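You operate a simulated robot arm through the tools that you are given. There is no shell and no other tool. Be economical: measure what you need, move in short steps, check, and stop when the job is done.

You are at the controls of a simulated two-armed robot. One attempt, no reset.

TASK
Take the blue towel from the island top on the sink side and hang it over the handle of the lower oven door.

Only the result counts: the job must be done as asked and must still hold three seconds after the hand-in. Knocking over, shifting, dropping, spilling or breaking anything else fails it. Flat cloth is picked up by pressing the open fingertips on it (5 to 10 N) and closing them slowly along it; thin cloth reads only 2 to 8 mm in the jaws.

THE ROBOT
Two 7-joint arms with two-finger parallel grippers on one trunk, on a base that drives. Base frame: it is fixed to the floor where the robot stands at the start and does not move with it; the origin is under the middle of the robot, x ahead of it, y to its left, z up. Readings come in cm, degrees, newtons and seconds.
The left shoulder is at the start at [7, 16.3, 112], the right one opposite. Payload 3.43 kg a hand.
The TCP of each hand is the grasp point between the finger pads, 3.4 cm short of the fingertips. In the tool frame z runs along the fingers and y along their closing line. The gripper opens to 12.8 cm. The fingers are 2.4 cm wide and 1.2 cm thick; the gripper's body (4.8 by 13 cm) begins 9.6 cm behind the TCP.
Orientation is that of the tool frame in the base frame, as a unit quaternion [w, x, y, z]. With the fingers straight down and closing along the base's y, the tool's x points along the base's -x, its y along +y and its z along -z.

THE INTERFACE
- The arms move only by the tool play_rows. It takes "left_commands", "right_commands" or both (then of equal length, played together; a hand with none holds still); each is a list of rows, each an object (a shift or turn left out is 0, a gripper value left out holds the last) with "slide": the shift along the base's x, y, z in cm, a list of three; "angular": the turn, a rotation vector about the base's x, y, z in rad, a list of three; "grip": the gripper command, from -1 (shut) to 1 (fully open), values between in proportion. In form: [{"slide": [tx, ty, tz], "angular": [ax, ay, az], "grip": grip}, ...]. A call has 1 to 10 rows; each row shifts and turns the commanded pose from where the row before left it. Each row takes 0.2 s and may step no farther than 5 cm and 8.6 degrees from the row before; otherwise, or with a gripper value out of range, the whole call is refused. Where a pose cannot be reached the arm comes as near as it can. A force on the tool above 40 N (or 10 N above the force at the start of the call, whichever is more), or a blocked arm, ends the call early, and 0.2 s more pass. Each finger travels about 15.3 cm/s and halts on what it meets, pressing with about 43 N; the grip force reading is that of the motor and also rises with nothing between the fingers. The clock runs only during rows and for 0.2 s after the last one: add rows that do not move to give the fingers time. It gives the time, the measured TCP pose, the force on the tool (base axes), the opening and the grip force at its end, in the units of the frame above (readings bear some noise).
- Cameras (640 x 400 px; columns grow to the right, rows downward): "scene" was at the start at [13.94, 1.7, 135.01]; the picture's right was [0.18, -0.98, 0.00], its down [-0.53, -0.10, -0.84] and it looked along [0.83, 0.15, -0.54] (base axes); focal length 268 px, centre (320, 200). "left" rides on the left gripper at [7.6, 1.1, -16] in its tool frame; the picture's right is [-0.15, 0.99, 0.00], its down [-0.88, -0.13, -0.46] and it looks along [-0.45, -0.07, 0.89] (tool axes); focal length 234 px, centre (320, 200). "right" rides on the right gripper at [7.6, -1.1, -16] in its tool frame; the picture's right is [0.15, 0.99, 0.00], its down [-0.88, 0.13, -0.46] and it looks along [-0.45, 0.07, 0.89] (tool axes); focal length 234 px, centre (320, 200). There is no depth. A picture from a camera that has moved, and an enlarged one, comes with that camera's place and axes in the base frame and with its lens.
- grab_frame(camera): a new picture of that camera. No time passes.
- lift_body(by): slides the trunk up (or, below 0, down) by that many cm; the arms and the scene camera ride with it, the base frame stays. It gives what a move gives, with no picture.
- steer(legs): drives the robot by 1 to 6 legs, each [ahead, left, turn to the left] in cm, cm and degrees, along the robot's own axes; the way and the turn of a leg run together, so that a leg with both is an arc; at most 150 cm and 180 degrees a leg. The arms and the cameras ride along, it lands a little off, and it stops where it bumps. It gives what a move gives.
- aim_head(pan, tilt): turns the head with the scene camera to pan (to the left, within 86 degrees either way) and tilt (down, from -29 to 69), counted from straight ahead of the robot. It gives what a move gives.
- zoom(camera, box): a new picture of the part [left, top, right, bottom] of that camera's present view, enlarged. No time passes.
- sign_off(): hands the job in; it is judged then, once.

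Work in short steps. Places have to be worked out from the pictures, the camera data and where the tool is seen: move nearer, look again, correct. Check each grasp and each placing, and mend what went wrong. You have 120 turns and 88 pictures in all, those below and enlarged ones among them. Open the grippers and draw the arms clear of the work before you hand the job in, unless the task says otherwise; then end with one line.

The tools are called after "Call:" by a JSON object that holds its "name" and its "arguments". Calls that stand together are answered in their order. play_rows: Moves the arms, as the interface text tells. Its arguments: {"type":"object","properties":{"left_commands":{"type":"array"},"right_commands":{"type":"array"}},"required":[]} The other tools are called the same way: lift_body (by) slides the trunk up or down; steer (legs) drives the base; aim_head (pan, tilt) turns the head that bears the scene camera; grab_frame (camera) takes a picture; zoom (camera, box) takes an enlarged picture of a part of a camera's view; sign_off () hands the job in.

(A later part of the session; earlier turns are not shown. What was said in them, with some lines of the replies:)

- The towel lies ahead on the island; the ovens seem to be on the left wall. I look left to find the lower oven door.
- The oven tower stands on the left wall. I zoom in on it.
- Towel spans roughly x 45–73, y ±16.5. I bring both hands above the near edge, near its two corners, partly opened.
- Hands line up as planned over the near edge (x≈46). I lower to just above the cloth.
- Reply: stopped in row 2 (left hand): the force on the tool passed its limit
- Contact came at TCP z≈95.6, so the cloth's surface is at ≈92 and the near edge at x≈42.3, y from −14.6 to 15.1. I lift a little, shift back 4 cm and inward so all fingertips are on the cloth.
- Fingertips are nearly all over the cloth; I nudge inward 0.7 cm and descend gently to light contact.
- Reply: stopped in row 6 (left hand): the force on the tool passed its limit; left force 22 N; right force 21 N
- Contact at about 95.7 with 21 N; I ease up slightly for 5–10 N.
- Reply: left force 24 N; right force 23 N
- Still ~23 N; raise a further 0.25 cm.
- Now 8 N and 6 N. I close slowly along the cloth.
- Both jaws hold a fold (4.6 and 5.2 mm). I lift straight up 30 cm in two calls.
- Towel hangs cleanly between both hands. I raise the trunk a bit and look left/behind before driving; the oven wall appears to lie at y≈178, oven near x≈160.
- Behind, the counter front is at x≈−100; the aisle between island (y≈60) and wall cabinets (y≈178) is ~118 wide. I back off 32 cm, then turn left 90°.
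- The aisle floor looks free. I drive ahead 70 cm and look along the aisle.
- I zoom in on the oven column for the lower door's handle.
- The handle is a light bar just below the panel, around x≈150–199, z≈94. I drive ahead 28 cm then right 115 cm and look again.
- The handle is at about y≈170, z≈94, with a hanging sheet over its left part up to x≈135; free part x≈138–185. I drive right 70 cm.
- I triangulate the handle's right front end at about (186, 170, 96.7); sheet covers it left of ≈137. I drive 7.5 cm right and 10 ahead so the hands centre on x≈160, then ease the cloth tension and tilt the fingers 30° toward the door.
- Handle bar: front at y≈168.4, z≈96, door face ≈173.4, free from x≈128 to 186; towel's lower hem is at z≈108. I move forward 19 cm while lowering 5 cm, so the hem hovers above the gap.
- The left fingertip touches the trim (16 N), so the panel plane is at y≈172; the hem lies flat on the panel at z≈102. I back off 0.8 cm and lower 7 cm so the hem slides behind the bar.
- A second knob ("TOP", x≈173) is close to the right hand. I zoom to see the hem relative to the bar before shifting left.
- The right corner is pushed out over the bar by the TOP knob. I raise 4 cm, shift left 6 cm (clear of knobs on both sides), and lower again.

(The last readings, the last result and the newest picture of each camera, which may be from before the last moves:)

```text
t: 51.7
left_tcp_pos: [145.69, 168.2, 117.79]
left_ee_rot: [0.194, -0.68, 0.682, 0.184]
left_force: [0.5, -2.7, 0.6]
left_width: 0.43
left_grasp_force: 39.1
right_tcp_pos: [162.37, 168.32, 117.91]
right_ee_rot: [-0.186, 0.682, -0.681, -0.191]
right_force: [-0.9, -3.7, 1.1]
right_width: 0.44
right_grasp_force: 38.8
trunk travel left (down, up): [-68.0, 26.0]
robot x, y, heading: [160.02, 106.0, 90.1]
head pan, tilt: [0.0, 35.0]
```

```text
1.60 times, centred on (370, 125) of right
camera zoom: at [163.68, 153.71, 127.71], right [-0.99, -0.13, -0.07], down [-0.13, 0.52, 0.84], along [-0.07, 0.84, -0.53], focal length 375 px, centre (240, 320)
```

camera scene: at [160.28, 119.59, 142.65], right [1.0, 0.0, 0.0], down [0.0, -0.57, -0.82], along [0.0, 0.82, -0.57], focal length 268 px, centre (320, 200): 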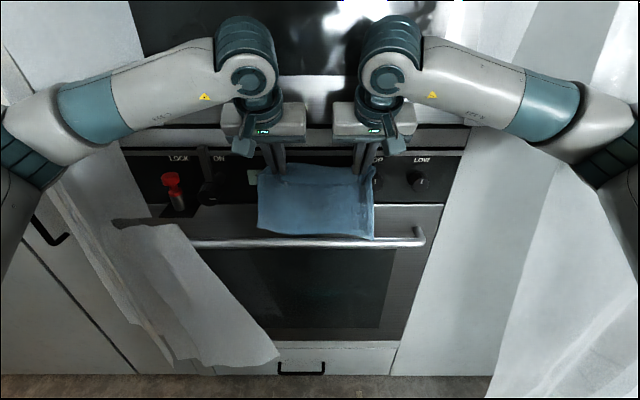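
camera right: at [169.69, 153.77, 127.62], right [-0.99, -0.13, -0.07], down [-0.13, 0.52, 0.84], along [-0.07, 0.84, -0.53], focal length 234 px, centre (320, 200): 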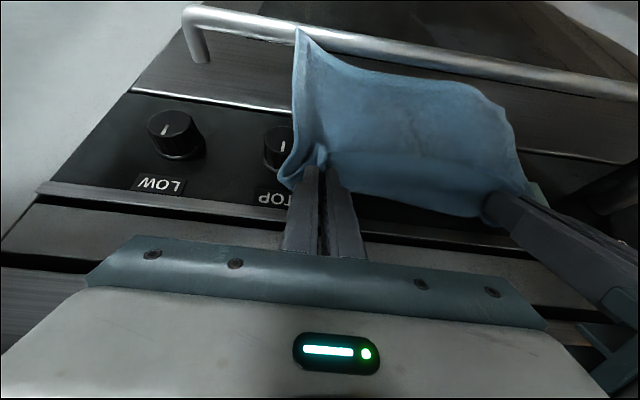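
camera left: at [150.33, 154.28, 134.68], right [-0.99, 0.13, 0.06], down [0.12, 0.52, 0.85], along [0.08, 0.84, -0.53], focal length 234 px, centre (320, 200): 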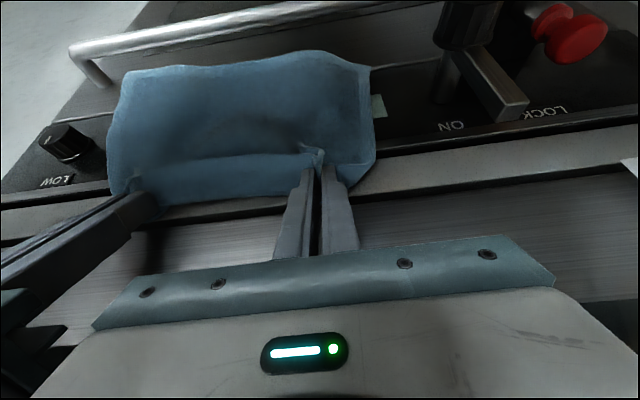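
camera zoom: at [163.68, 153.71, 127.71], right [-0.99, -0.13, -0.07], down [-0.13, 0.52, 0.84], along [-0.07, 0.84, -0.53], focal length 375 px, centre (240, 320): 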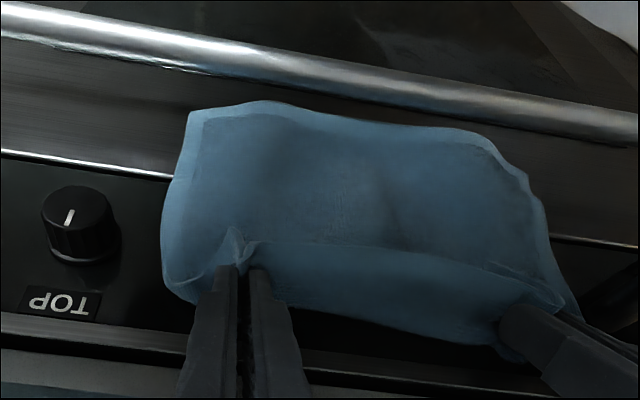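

Clear of knobs, hem level and lined up inside the gap. I lower 5 cm and check that it goes behind the bar.

Call:
{"name": "play_rows", "arguments": {"left_commands": [{"slide": [0, 0, -1]}, {"slide": [0, 0, -1]}, {"slide": [0, 0, -1]}, {"slide": [0, 0, -1]}, {"slide": [0, 0, -1]}, {}], "right_commands": [{"slide": [0, 0, -1]}, {"slide": [0, 0, -1]}, {"slide": [0, 0, -1]}, {"slide": [0, 0, -1]}, {"slide": [0, 0, -1]}, {}]}}

Call:
{"name": "zoom", "arguments": {"camera": "scene", "box": [190, 140, 410, 270]}}

Call:
{"name": "zoom", "arguments": {"camera": "right", "box": [170, 0, 570, 250]}}

```text
t: 53.1
left_tcp_pos: [145.62, 168.36, 112.82]
left_ee_rot: [0.195, -0.68, 0.682, 0.186]
left_force: [0.7, -2.6, 1.5]
left_width: 0.43
left_grasp_force: 38.8
right_tcp_pos: [162.54, 168.37, 112.93]
right_ee_rot: [-0.185, 0.682, -0.681, -0.192]
right_force: [-1.9, -5.6, 2.0]
right_width: 0.44
right_grasp_force: 38.8
trunk travel left (down, up): [-68.0, 26.0]
robot x, y, heading: [160.24, 105.83, 90.0]
head pan, tilt: [0.0, 35.0]
```

```text
2.91 times, centred on (300, 205) of scene
camera zoom: at [160.28, 119.56, 142.66], right [1.0, 0.0, 0.0], down [0.0, -0.57, -0.82], along [0.0, 0.82, -0.57], focal length 781 px, centre (378, 186)
```

zoom: 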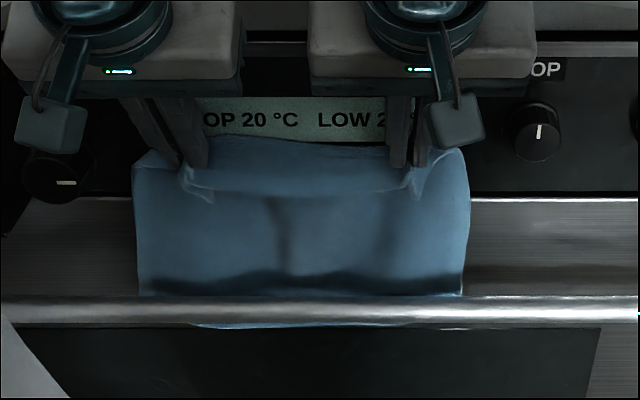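

```text
1.60 times, centred on (370, 125) of right
camera zoom: at [163.7, 153.76, 122.66], right [-0.99, -0.13, -0.07], down [-0.13, 0.52, 0.84], along [-0.07, 0.84, -0.53], focal length 375 px, centre (240, 320)
```

zoom: 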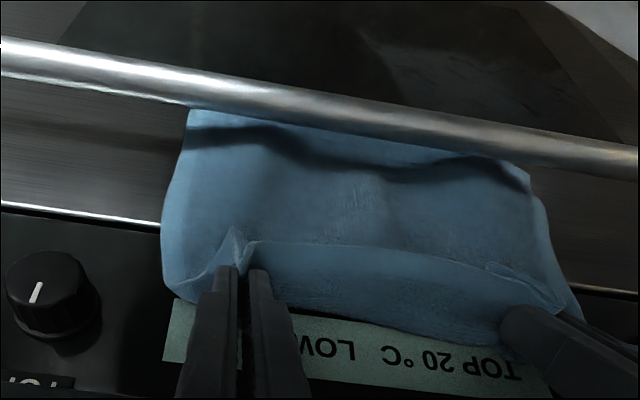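

The hem is behind the bar and emerging below it. I lower 4.5 cm more for an even drape.

Call:
{"name": "play_rows", "arguments": {"left_commands": [{"slide": [0, 0, -1]}, {"slide": [0, 0, -1]}, {"slide": [0, 0, -1]}, {"slide": [0, 0, -1]}, {"slide": [0, 0, -0.5]}, {}], "right_commands": [{"slide": [0, -0.2, -1]}, {"slide": [0, 0, -1]}, {"slide": [0, 0, -1]}, {"slide": [0, 0, -1]}, {"slide": [0, 0, -0.5]}, {}]}}

Call:
{"name": "zoom", "arguments": {"camera": "scene", "box": [190, 140, 410, 270]}}

```text
t: 54.5
left_tcp_pos: [145.54, 168.29, 108.21]
left_ee_rot: [0.194, -0.68, 0.683, 0.185]
left_force: [1.6, -3.6, 0.6]
left_width: 0.44
left_grasp_force: 38.3
right_tcp_pos: [162.57, 168.15, 108.46]
right_ee_rot: [0.186, -0.681, 0.682, 0.191]
right_force: [-0.9, -0.7, 0.5]
right_width: 0.43
right_grasp_force: 38.7
trunk travel left (down, up): [-68.0, 26.0]
robot x, y, heading: [159.86, 105.82, 90.0]
head pan, tilt: [0.0, 35.0]
```

```text
2.91 times, centred on (300, 205) of scene
camera zoom: at [160.29, 119.61, 142.65], right [1.0, 0.0, 0.0], down [0.0, -0.57, -0.82], along [0.0, 0.82, -0.57], focal length 781 px, centre (378, 186)
```

zoom: 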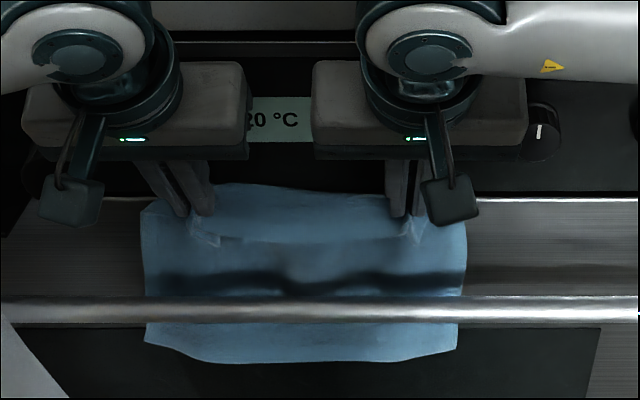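

About 8 cm now hangs behind. I swing both hands in an arc back over the bar and down in front.

Call:
{"name": "play_rows", "arguments": {"left_commands": [{"slide": [0, -1.8, -0.1]}, {"slide": [0, -1.8, -0.6]}, {"slide": [0, -1.6, -1.2]}, {"slide": [0, -1.2, -1.7]}, {"slide": [0, -0.8, -1.9]}, {}], "right_commands": [{"slide": [0, -1.8, -0.1]}, {"slide": [0, -1.8, -0.6]}, {"slide": [0, -1.6, -1.2]}, {"slide": [0, -1.2, -1.7]}, {"slide": [0, -0.8, -1.9]}, {}]}}

Call:
{"name": "zoom", "arguments": {"camera": "scene", "box": [190, 140, 410, 270]}}

Call:
{"name": "grab_frame", "arguments": {"camera": "right"}}

```text
t: 55.9
left_tcp_pos: [145.6, 161.19, 102.85]
left_ee_rot: [0.194, -0.681, 0.682, 0.184]
left_force: [1.0, 0.4, 0.2]
left_width: 0.44
left_grasp_force: 38.6
right_tcp_pos: [162.44, 161.09, 102.79]
right_ee_rot: [0.185, -0.681, 0.682, 0.19]
right_force: [-1.0, 0.1, -0.7]
right_width: 0.44
right_grasp_force: 38.5
trunk travel left (down, up): [-68.0, 26.0]
robot x, y, heading: [160.66, 105.89, 90.1]
head pan, tilt: [0.0, 35.0]
```

```text
2.91 times, centred on (300, 205) of scene
camera zoom: at [160.29, 119.71, 142.64], right [1.0, 0.0, 0.0], down [0.0, -0.57, -0.82], along [0.0, 0.82, -0.57], focal length 781 px, centre (378, 186)
```

zoom: 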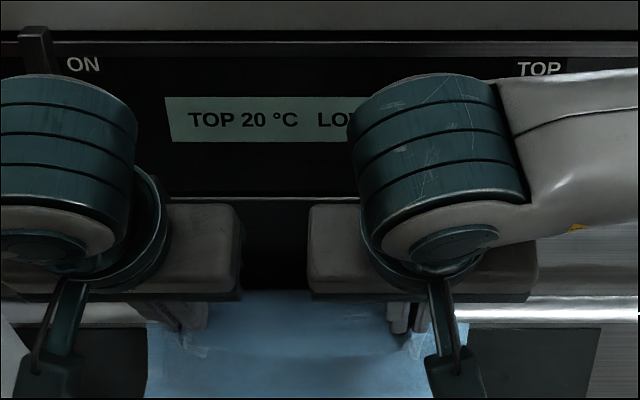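

```text
49 pictures are left
camera right: at [163.72, 146.46, 112.56], right [-0.99, -0.13, -0.07], down [-0.13, 0.52, 0.84], along [-0.07, 0.84, -0.53], focal length 234 px, centre (320, 200)
```

right: 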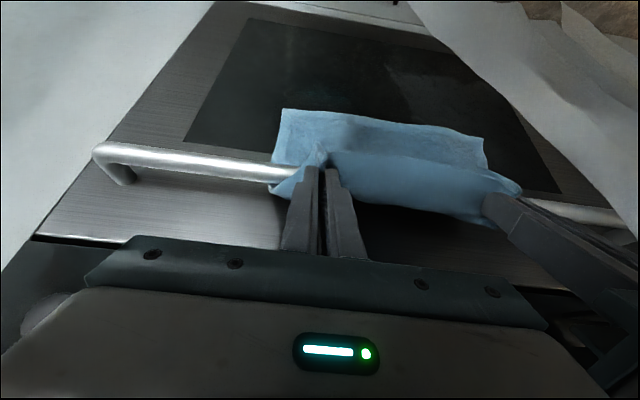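

The back part hangs behind the bar; hands are in front. I lower 6 cm to lay the front part down.

Call:
{"name": "play_rows", "arguments": {"left_commands": [{"slide": [0, 0, -1.5]}, {"slide": [0, 0.2, -1.5]}, {"slide": [0, 0.3, -1.5]}, {"slide": [0, 0.3, -1.5]}, {}], "right_commands": [{"slide": [0, 0, -1.5]}, {"slide": [0, 0.2, -1.5]}, {"slide": [0, 0.3, -1.5]}, {"slide": [0, 0.3, -1.5]}, {}]}}

Call:
{"name": "grab_frame", "arguments": {"camera": "left"}}

Call:
{"name": "grab_frame", "arguments": {"camera": "right"}}

Call:
{"name": "grab_frame", "arguments": {"camera": "scene"}}

```text
t: 57.1
left_tcp_pos: [145.61, 161.99, 96.75]
left_ee_rot: [0.193, -0.68, 0.682, 0.184]
left_force: [0.2, 0.1, 0.1]
left_width: 0.41
left_grasp_force: 39.0
right_tcp_pos: [162.54, 161.77, 96.87]
right_ee_rot: [0.185, -0.681, 0.682, 0.191]
right_force: [-1.2, 0.3, -0.6]
right_width: 0.42
right_grasp_force: 38.6
trunk travel left (down, up): [-68.0, 26.0]
robot x, y, heading: [160.5, 105.72, 90.2]
head pan, tilt: [0.0, 35.0]
```

```text
48 pictures are left
camera left: at [144.3, 147.26, 106.53], right [-0.99, 0.13, 0.06], down [0.12, 0.52, 0.85], along [0.08, 0.84, -0.53], focal length 234 px, centre (320, 200)
```

left: 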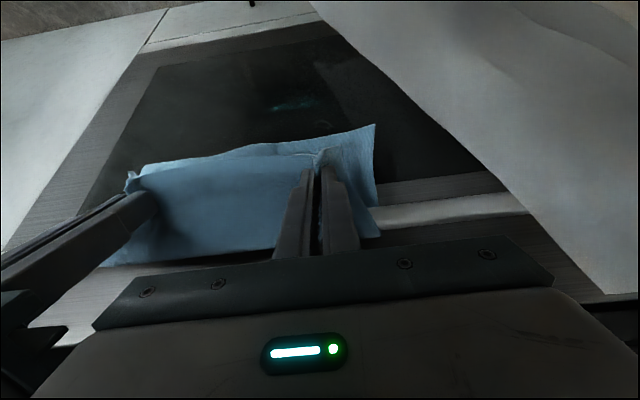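

```text
47 pictures are left
camera right: at [163.69, 147.29, 106.61], right [-0.99, -0.13, -0.07], down [-0.13, 0.52, 0.84], along [-0.07, 0.84, -0.53], focal length 234 px, centre (320, 200)
```

right: 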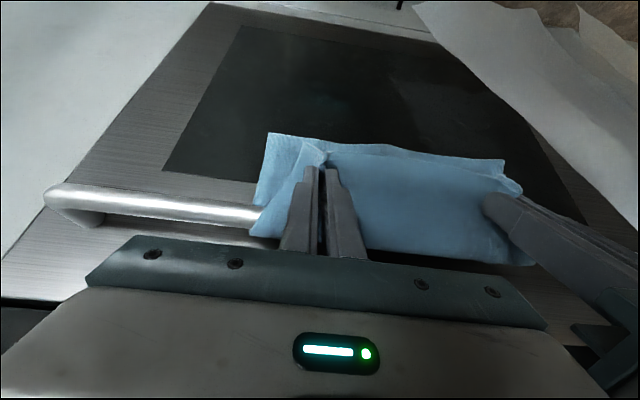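

```text
46 pictures are left
camera scene: at [160.29, 119.69, 142.64], right [1.0, 0.0, 0.0], down [0.0, -0.57, -0.82], along [0.0, 0.82, -0.57], focal length 268 px, centre (320, 200)
```

scene: 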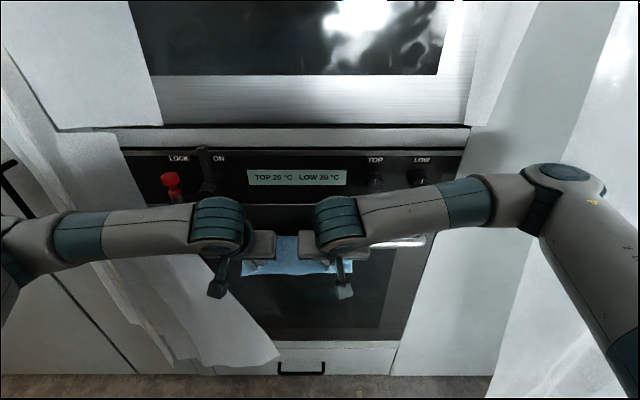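

The towel straddles the bar. I lower 2.5 cm more to even it, then open the fingers gently.

Call:
{"name": "play_rows", "arguments": {"left_commands": [{"slide": [0, 0.3, -1.2]}, {"slide": [0, 0.5, -1.3]}, {}, {"grip": -0.9}, {"grip": -0.8}, {"grip": -0.7}, {"grip": -0.55}, {}, {}], "right_commands": [{"slide": [0, 0.3, -1.2]}, {"slide": [0, 0.5, -1.3]}, {}, {"grip": -0.9}, {"grip": -0.8}, {"grip": -0.7}, {"grip": -0.55}, {}, {}]}}

Call:
{"name": "grab_frame", "arguments": {"camera": "left"}}

Call:
{"name": "grab_frame", "arguments": {"camera": "right"}}

```text
t: 59.1
left_tcp_pos: [145.62, 162.72, 94.27]
left_ee_rot: [0.194, -0.68, 0.682, 0.185]
left_force: [-0.3, -0.6, 0.2]
left_width: 2.87
left_grasp_force: 0.1
right_tcp_pos: [162.61, 162.81, 94.52]
right_ee_rot: [-0.185, 0.682, -0.681, -0.191]
right_force: [0.3, 0.5, 0.0]
right_width: 2.89
right_grasp_force: 0.0
trunk travel left (down, up): [-68.0, 26.0]
robot x, y, heading: [160.18, 105.58, 89.9]
head pan, tilt: [0.0, 35.0]
```

```text
45 pictures are left
camera left: at [144.27, 148.11, 104.01], right [-0.99, 0.13, 0.06], down [0.12, 0.52, 0.85], along [0.08, 0.84, -0.53], focal length 234 px, centre (320, 200)
```

left: 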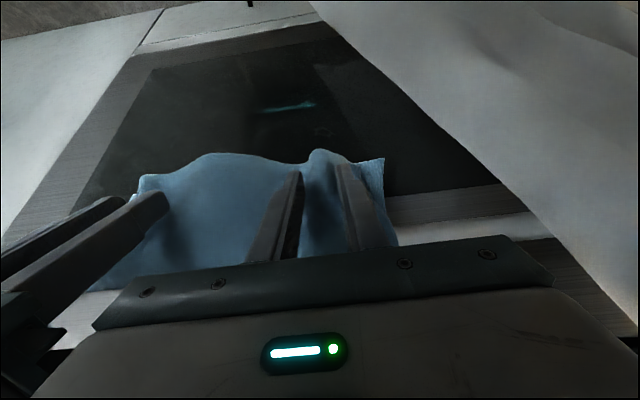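

```text
44 pictures are left
camera right: at [163.71, 148.14, 104.15], right [-0.99, -0.13, -0.07], down [-0.13, 0.52, 0.84], along [-0.07, 0.84, -0.53], focal length 234 px, centre (320, 200)
```

right: 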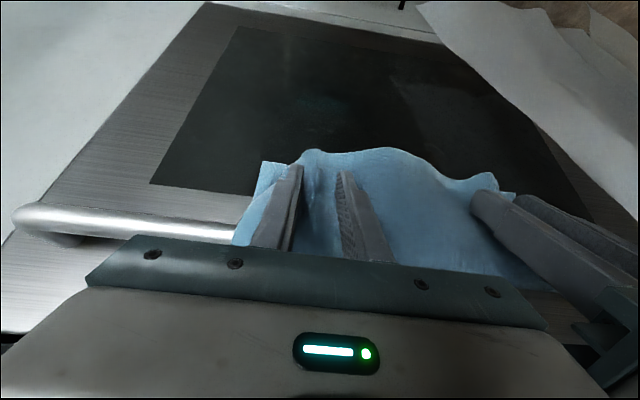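

Released; the cloth lies on the bar. I draw both hands straight back, slowly, and check.

Call:
{"name": "play_rows", "arguments": {"left_commands": [{"slide": [0, -0.7, 0]}, {"slide": [0, -0.8, 0]}, {"slide": [0, -1, 0]}, {"slide": [0, -1.5, 0]}, {"slide": [0, -2, 0]}, {"slide": [0, -2, 0.5]}, {"slide": [0, -2, 0.5]}, {"slide": [0, -2, 0.5]}, {}], "right_commands": [{"slide": [0, -0.7, 0]}, {"slide": [0, -0.8, 0]}, {"slide": [0, -1, 0]}, {"slide": [0, -1.5, 0]}, {"slide": [0, -2, 0]}, {"slide": [0, -2, 0.5]}, {"slide": [0, -2, 0.5]}, {"slide": [0, -2, 0.5]}, {}]}}

Call:
{"name": "grab_frame", "arguments": {"camera": "left"}}

Call:
{"name": "grab_frame", "arguments": {"camera": "right"}}

```text
t: 61.1
left_tcp_pos: [146.31, 154.23, 95.17]
left_ee_rot: [0.194, -0.68, 0.683, 0.184]
left_force: [0.3, 0.1, -1.0]
left_width: 2.88
left_grasp_force: 0.0
left hand out of reach, approached as far as the arm can: row 7, 8
right_tcp_pos: [162.54, 150.61, 95.94]
right_ee_rot: [-0.185, 0.682, -0.681, -0.191]
right_force: [-0.6, -0.5, -0.4]
right_width: 2.87
right_grasp_force: 0.0
trunk travel left (down, up): [-68.0, 26.0]
robot x, y, heading: [160.42, 105.76, 89.8]
head pan, tilt: [0.0, 35.0]
```

```text
43 pictures are left
camera left: at [145.05, 139.52, 104.91], right [-0.99, 0.13, 0.06], down [0.12, 0.52, 0.84], along [0.08, 0.84, -0.53], focal length 234 px, centre (320, 200)
```

left: 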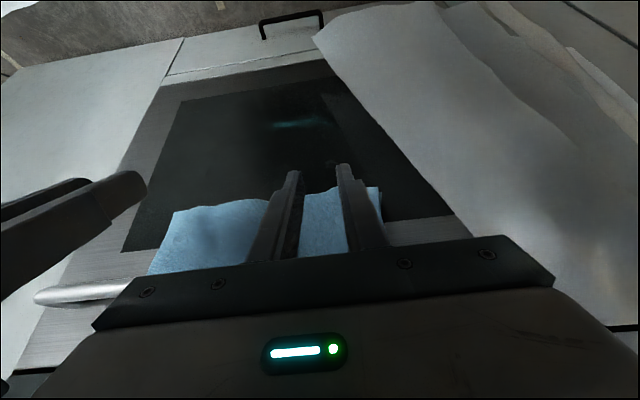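

```text
42 pictures are left
camera right: at [163.71, 136.1, 105.65], right [-0.99, -0.13, -0.07], down [-0.13, 0.52, 0.84], along [-0.07, 0.84, -0.53], focal length 234 px, centre (320, 200)
```

right: 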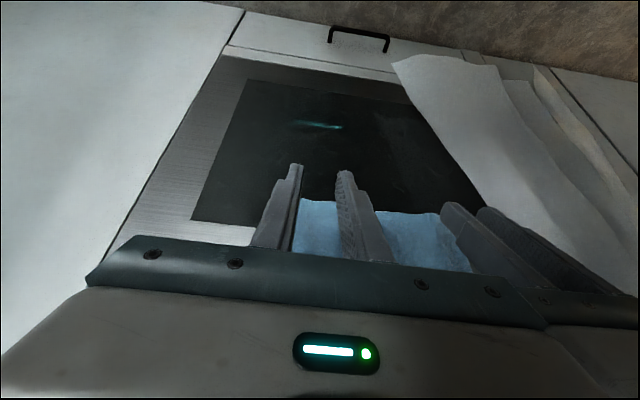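

Hands are off. I back the base 8 cm and raise the trunk a bit, then view the result.

Call:
{"name": "steer", "arguments": {"legs": [[-8, 0, 0]]}}

Call:
{"name": "lift_body", "arguments": {"by": 24}}

Call:
{"name": "aim_head", "arguments": {"pan": 0, "tilt": 45}}

Call:
{"name": "grab_frame", "arguments": {"camera": "scene"}}

Call:
{"name": "grab_frame", "arguments": {"camera": "right"}}

```text
t: 62.1
left_tcp_pos: [146.4, 146.24, 95.18]
left_ee_rot: [0.193, -0.68, 0.683, 0.184]
left_force: [0.3, -0.1, 0.1]
left_width: 2.89
left_grasp_force: 0.0
right_tcp_pos: [162.57, 142.71, 95.98]
right_ee_rot: [-0.185, 0.682, -0.681, -0.191]
right_force: [0.0, -1.0, -0.1]
right_width: 2.89
right_grasp_force: 0.0
trunk travel left (down, up): [-68.0, 26.0]
robot x, y, heading: [160.62, 97.91, 89.6]
head pan, tilt: [0.0, 35.0]
```

```text
t: 64.6
left_tcp_pos: [146.39, 146.42, 119.14]
left_ee_rot: [0.193, -0.68, 0.683, 0.183]
left_force: [0.6, 0.3, 0.0]
left_width: 2.88
left_grasp_force: 0.0
right_tcp_pos: [162.59, 142.86, 119.94]
right_ee_rot: [0.185, -0.681, 0.682, 0.19]
right_force: [-0.2, -0.1, 0.1]
right_width: 2.89
right_grasp_force: 0.0
trunk travel left (down, up): [-92.0, 2.0]
robot x, y, heading: [159.61, 98.1, 89.8]
head pan, tilt: [0.0, 35.0]
```

```text
t: 65.4
left_tcp_pos: [146.41, 146.18, 119.12]
left_ee_rot: [0.194, -0.68, 0.683, 0.183]
left_force: [0.0, -0.3, -0.4]
left_width: 2.91
left_grasp_force: 0.0
right_tcp_pos: [162.51, 142.78, 119.85]
right_ee_rot: [-0.185, 0.682, -0.681, -0.191]
right_force: [-0.2, 0.6, 0.8]
right_width: 2.9
right_grasp_force: 0.1
trunk travel left (down, up): [-92.0, 2.0]
robot x, y, heading: [159.8, 97.89, 89.8]
head pan, tilt: [0.0, 45.0]
```

```text
41 pictures are left
camera scene: at [160.29, 111.19, 165.16], right [1.0, 0.0, 0.0], down [0.0, -0.71, -0.71], along [0.0, 0.71, -0.71], focal length 268 px, centre (320, 200)
```

scene: 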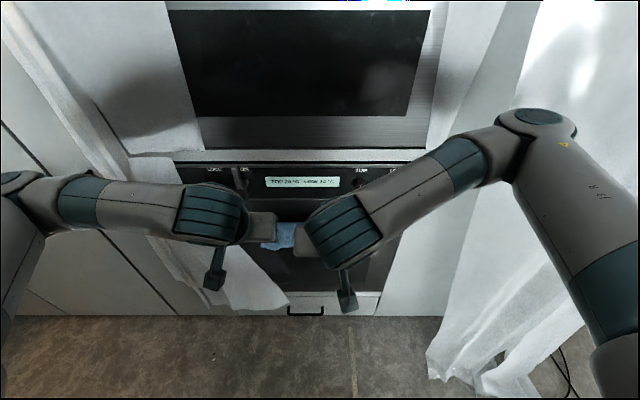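

```text
40 pictures are left
camera right: at [163.72, 128.25, 129.65], right [-0.99, -0.13, -0.07], down [-0.12, 0.52, 0.84], along [-0.07, 0.84, -0.53], focal length 234 px, centre (320, 200)
```

right: 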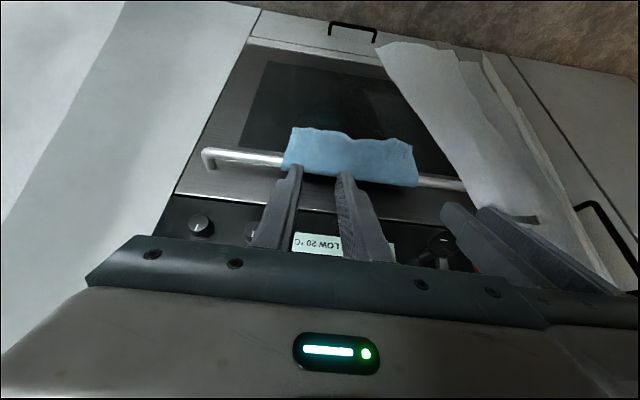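

The towel hangs over the bar. I open the grippers fully, wait, and zoom to confirm it stays put.

Call:
{"name": "play_rows", "arguments": {"left_commands": [{"slide": [-3, 0, 0]}, {"slide": [-3, 0, 0], "grip": 0.3}, {}, {}, {}], "right_commands": [{"slide": [3, 0, 0]}, {"slide": [3, 0, 0], "grip": 0.3}, {}, {}, {}]}}

Call:
{"name": "zoom", "arguments": {"camera": "right", "box": [180, 80, 540, 305]}}

Call:
{"name": "zoom", "arguments": {"camera": "scene", "box": [200, 150, 440, 320]}}

```text
t: 66.6
left_tcp_pos: [140.6, 147.67, 119.0]
left_ee_rot: [0.193, -0.68, 0.683, 0.184]
left_force: [-0.2, -0.1, 0.1]
left_width: 8.33
left_grasp_force: 0.1
left hand out of reach, approached as far as the arm can: row 1, 2
right_tcp_pos: [168.08, 143.57, 119.8]
right_ee_rot: [-0.186, 0.682, -0.681, -0.191]
right_force: [0.2, -0.9, 0.3]
right_width: 8.32
right_grasp_force: 0.0
right hand out of reach, approached as far as the arm can: row 2
trunk travel left (down, up): [-92.0, 2.0]
robot x, y, heading: [160.28, 98.05, 90.1]
head pan, tilt: [0.0, 45.0]
```

```text
1.78 times, centred on (360, 192) of right
camera zoom: at [169.33, 128.94, 129.55], right [-0.99, -0.13, -0.07], down [-0.13, 0.52, 0.84], along [-0.07, 0.84, -0.53], focal length 416 px, centre (249, 213)
```

zoom: 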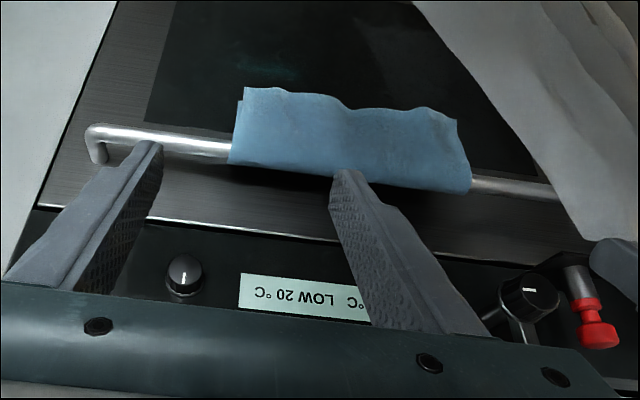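

```text
2.35 times, centred on (320, 235) of scene
camera zoom: at [160.3, 111.09, 165.17], right [1.0, 0.0, 0.0], down [0.0, -0.71, -0.71], along [0.0, 0.71, -0.71], focal length 632 px, centre (320, 118)
```

zoom: 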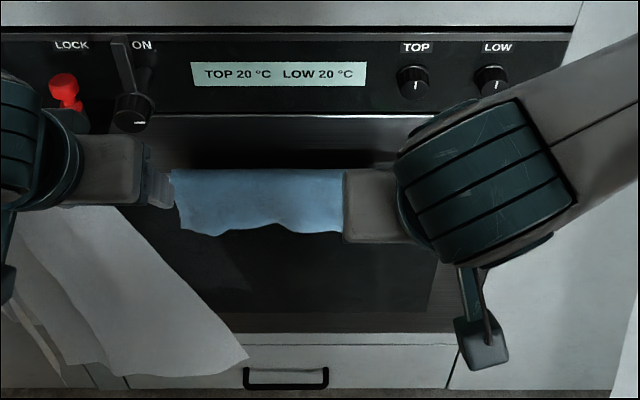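

The towel hangs evenly over the lower oven handle, knobs and sheets are unchanged, grippers are open and clear. I hand in.

Call:
{"name": "sign_off", "arguments": {}}

```text
The job is handed in.
```

The blue towel is hanging over the handle of the lower oven door. The grippers are open and clear, the knobs and sheets look unchanged in the last pictures, and the job is handed in.
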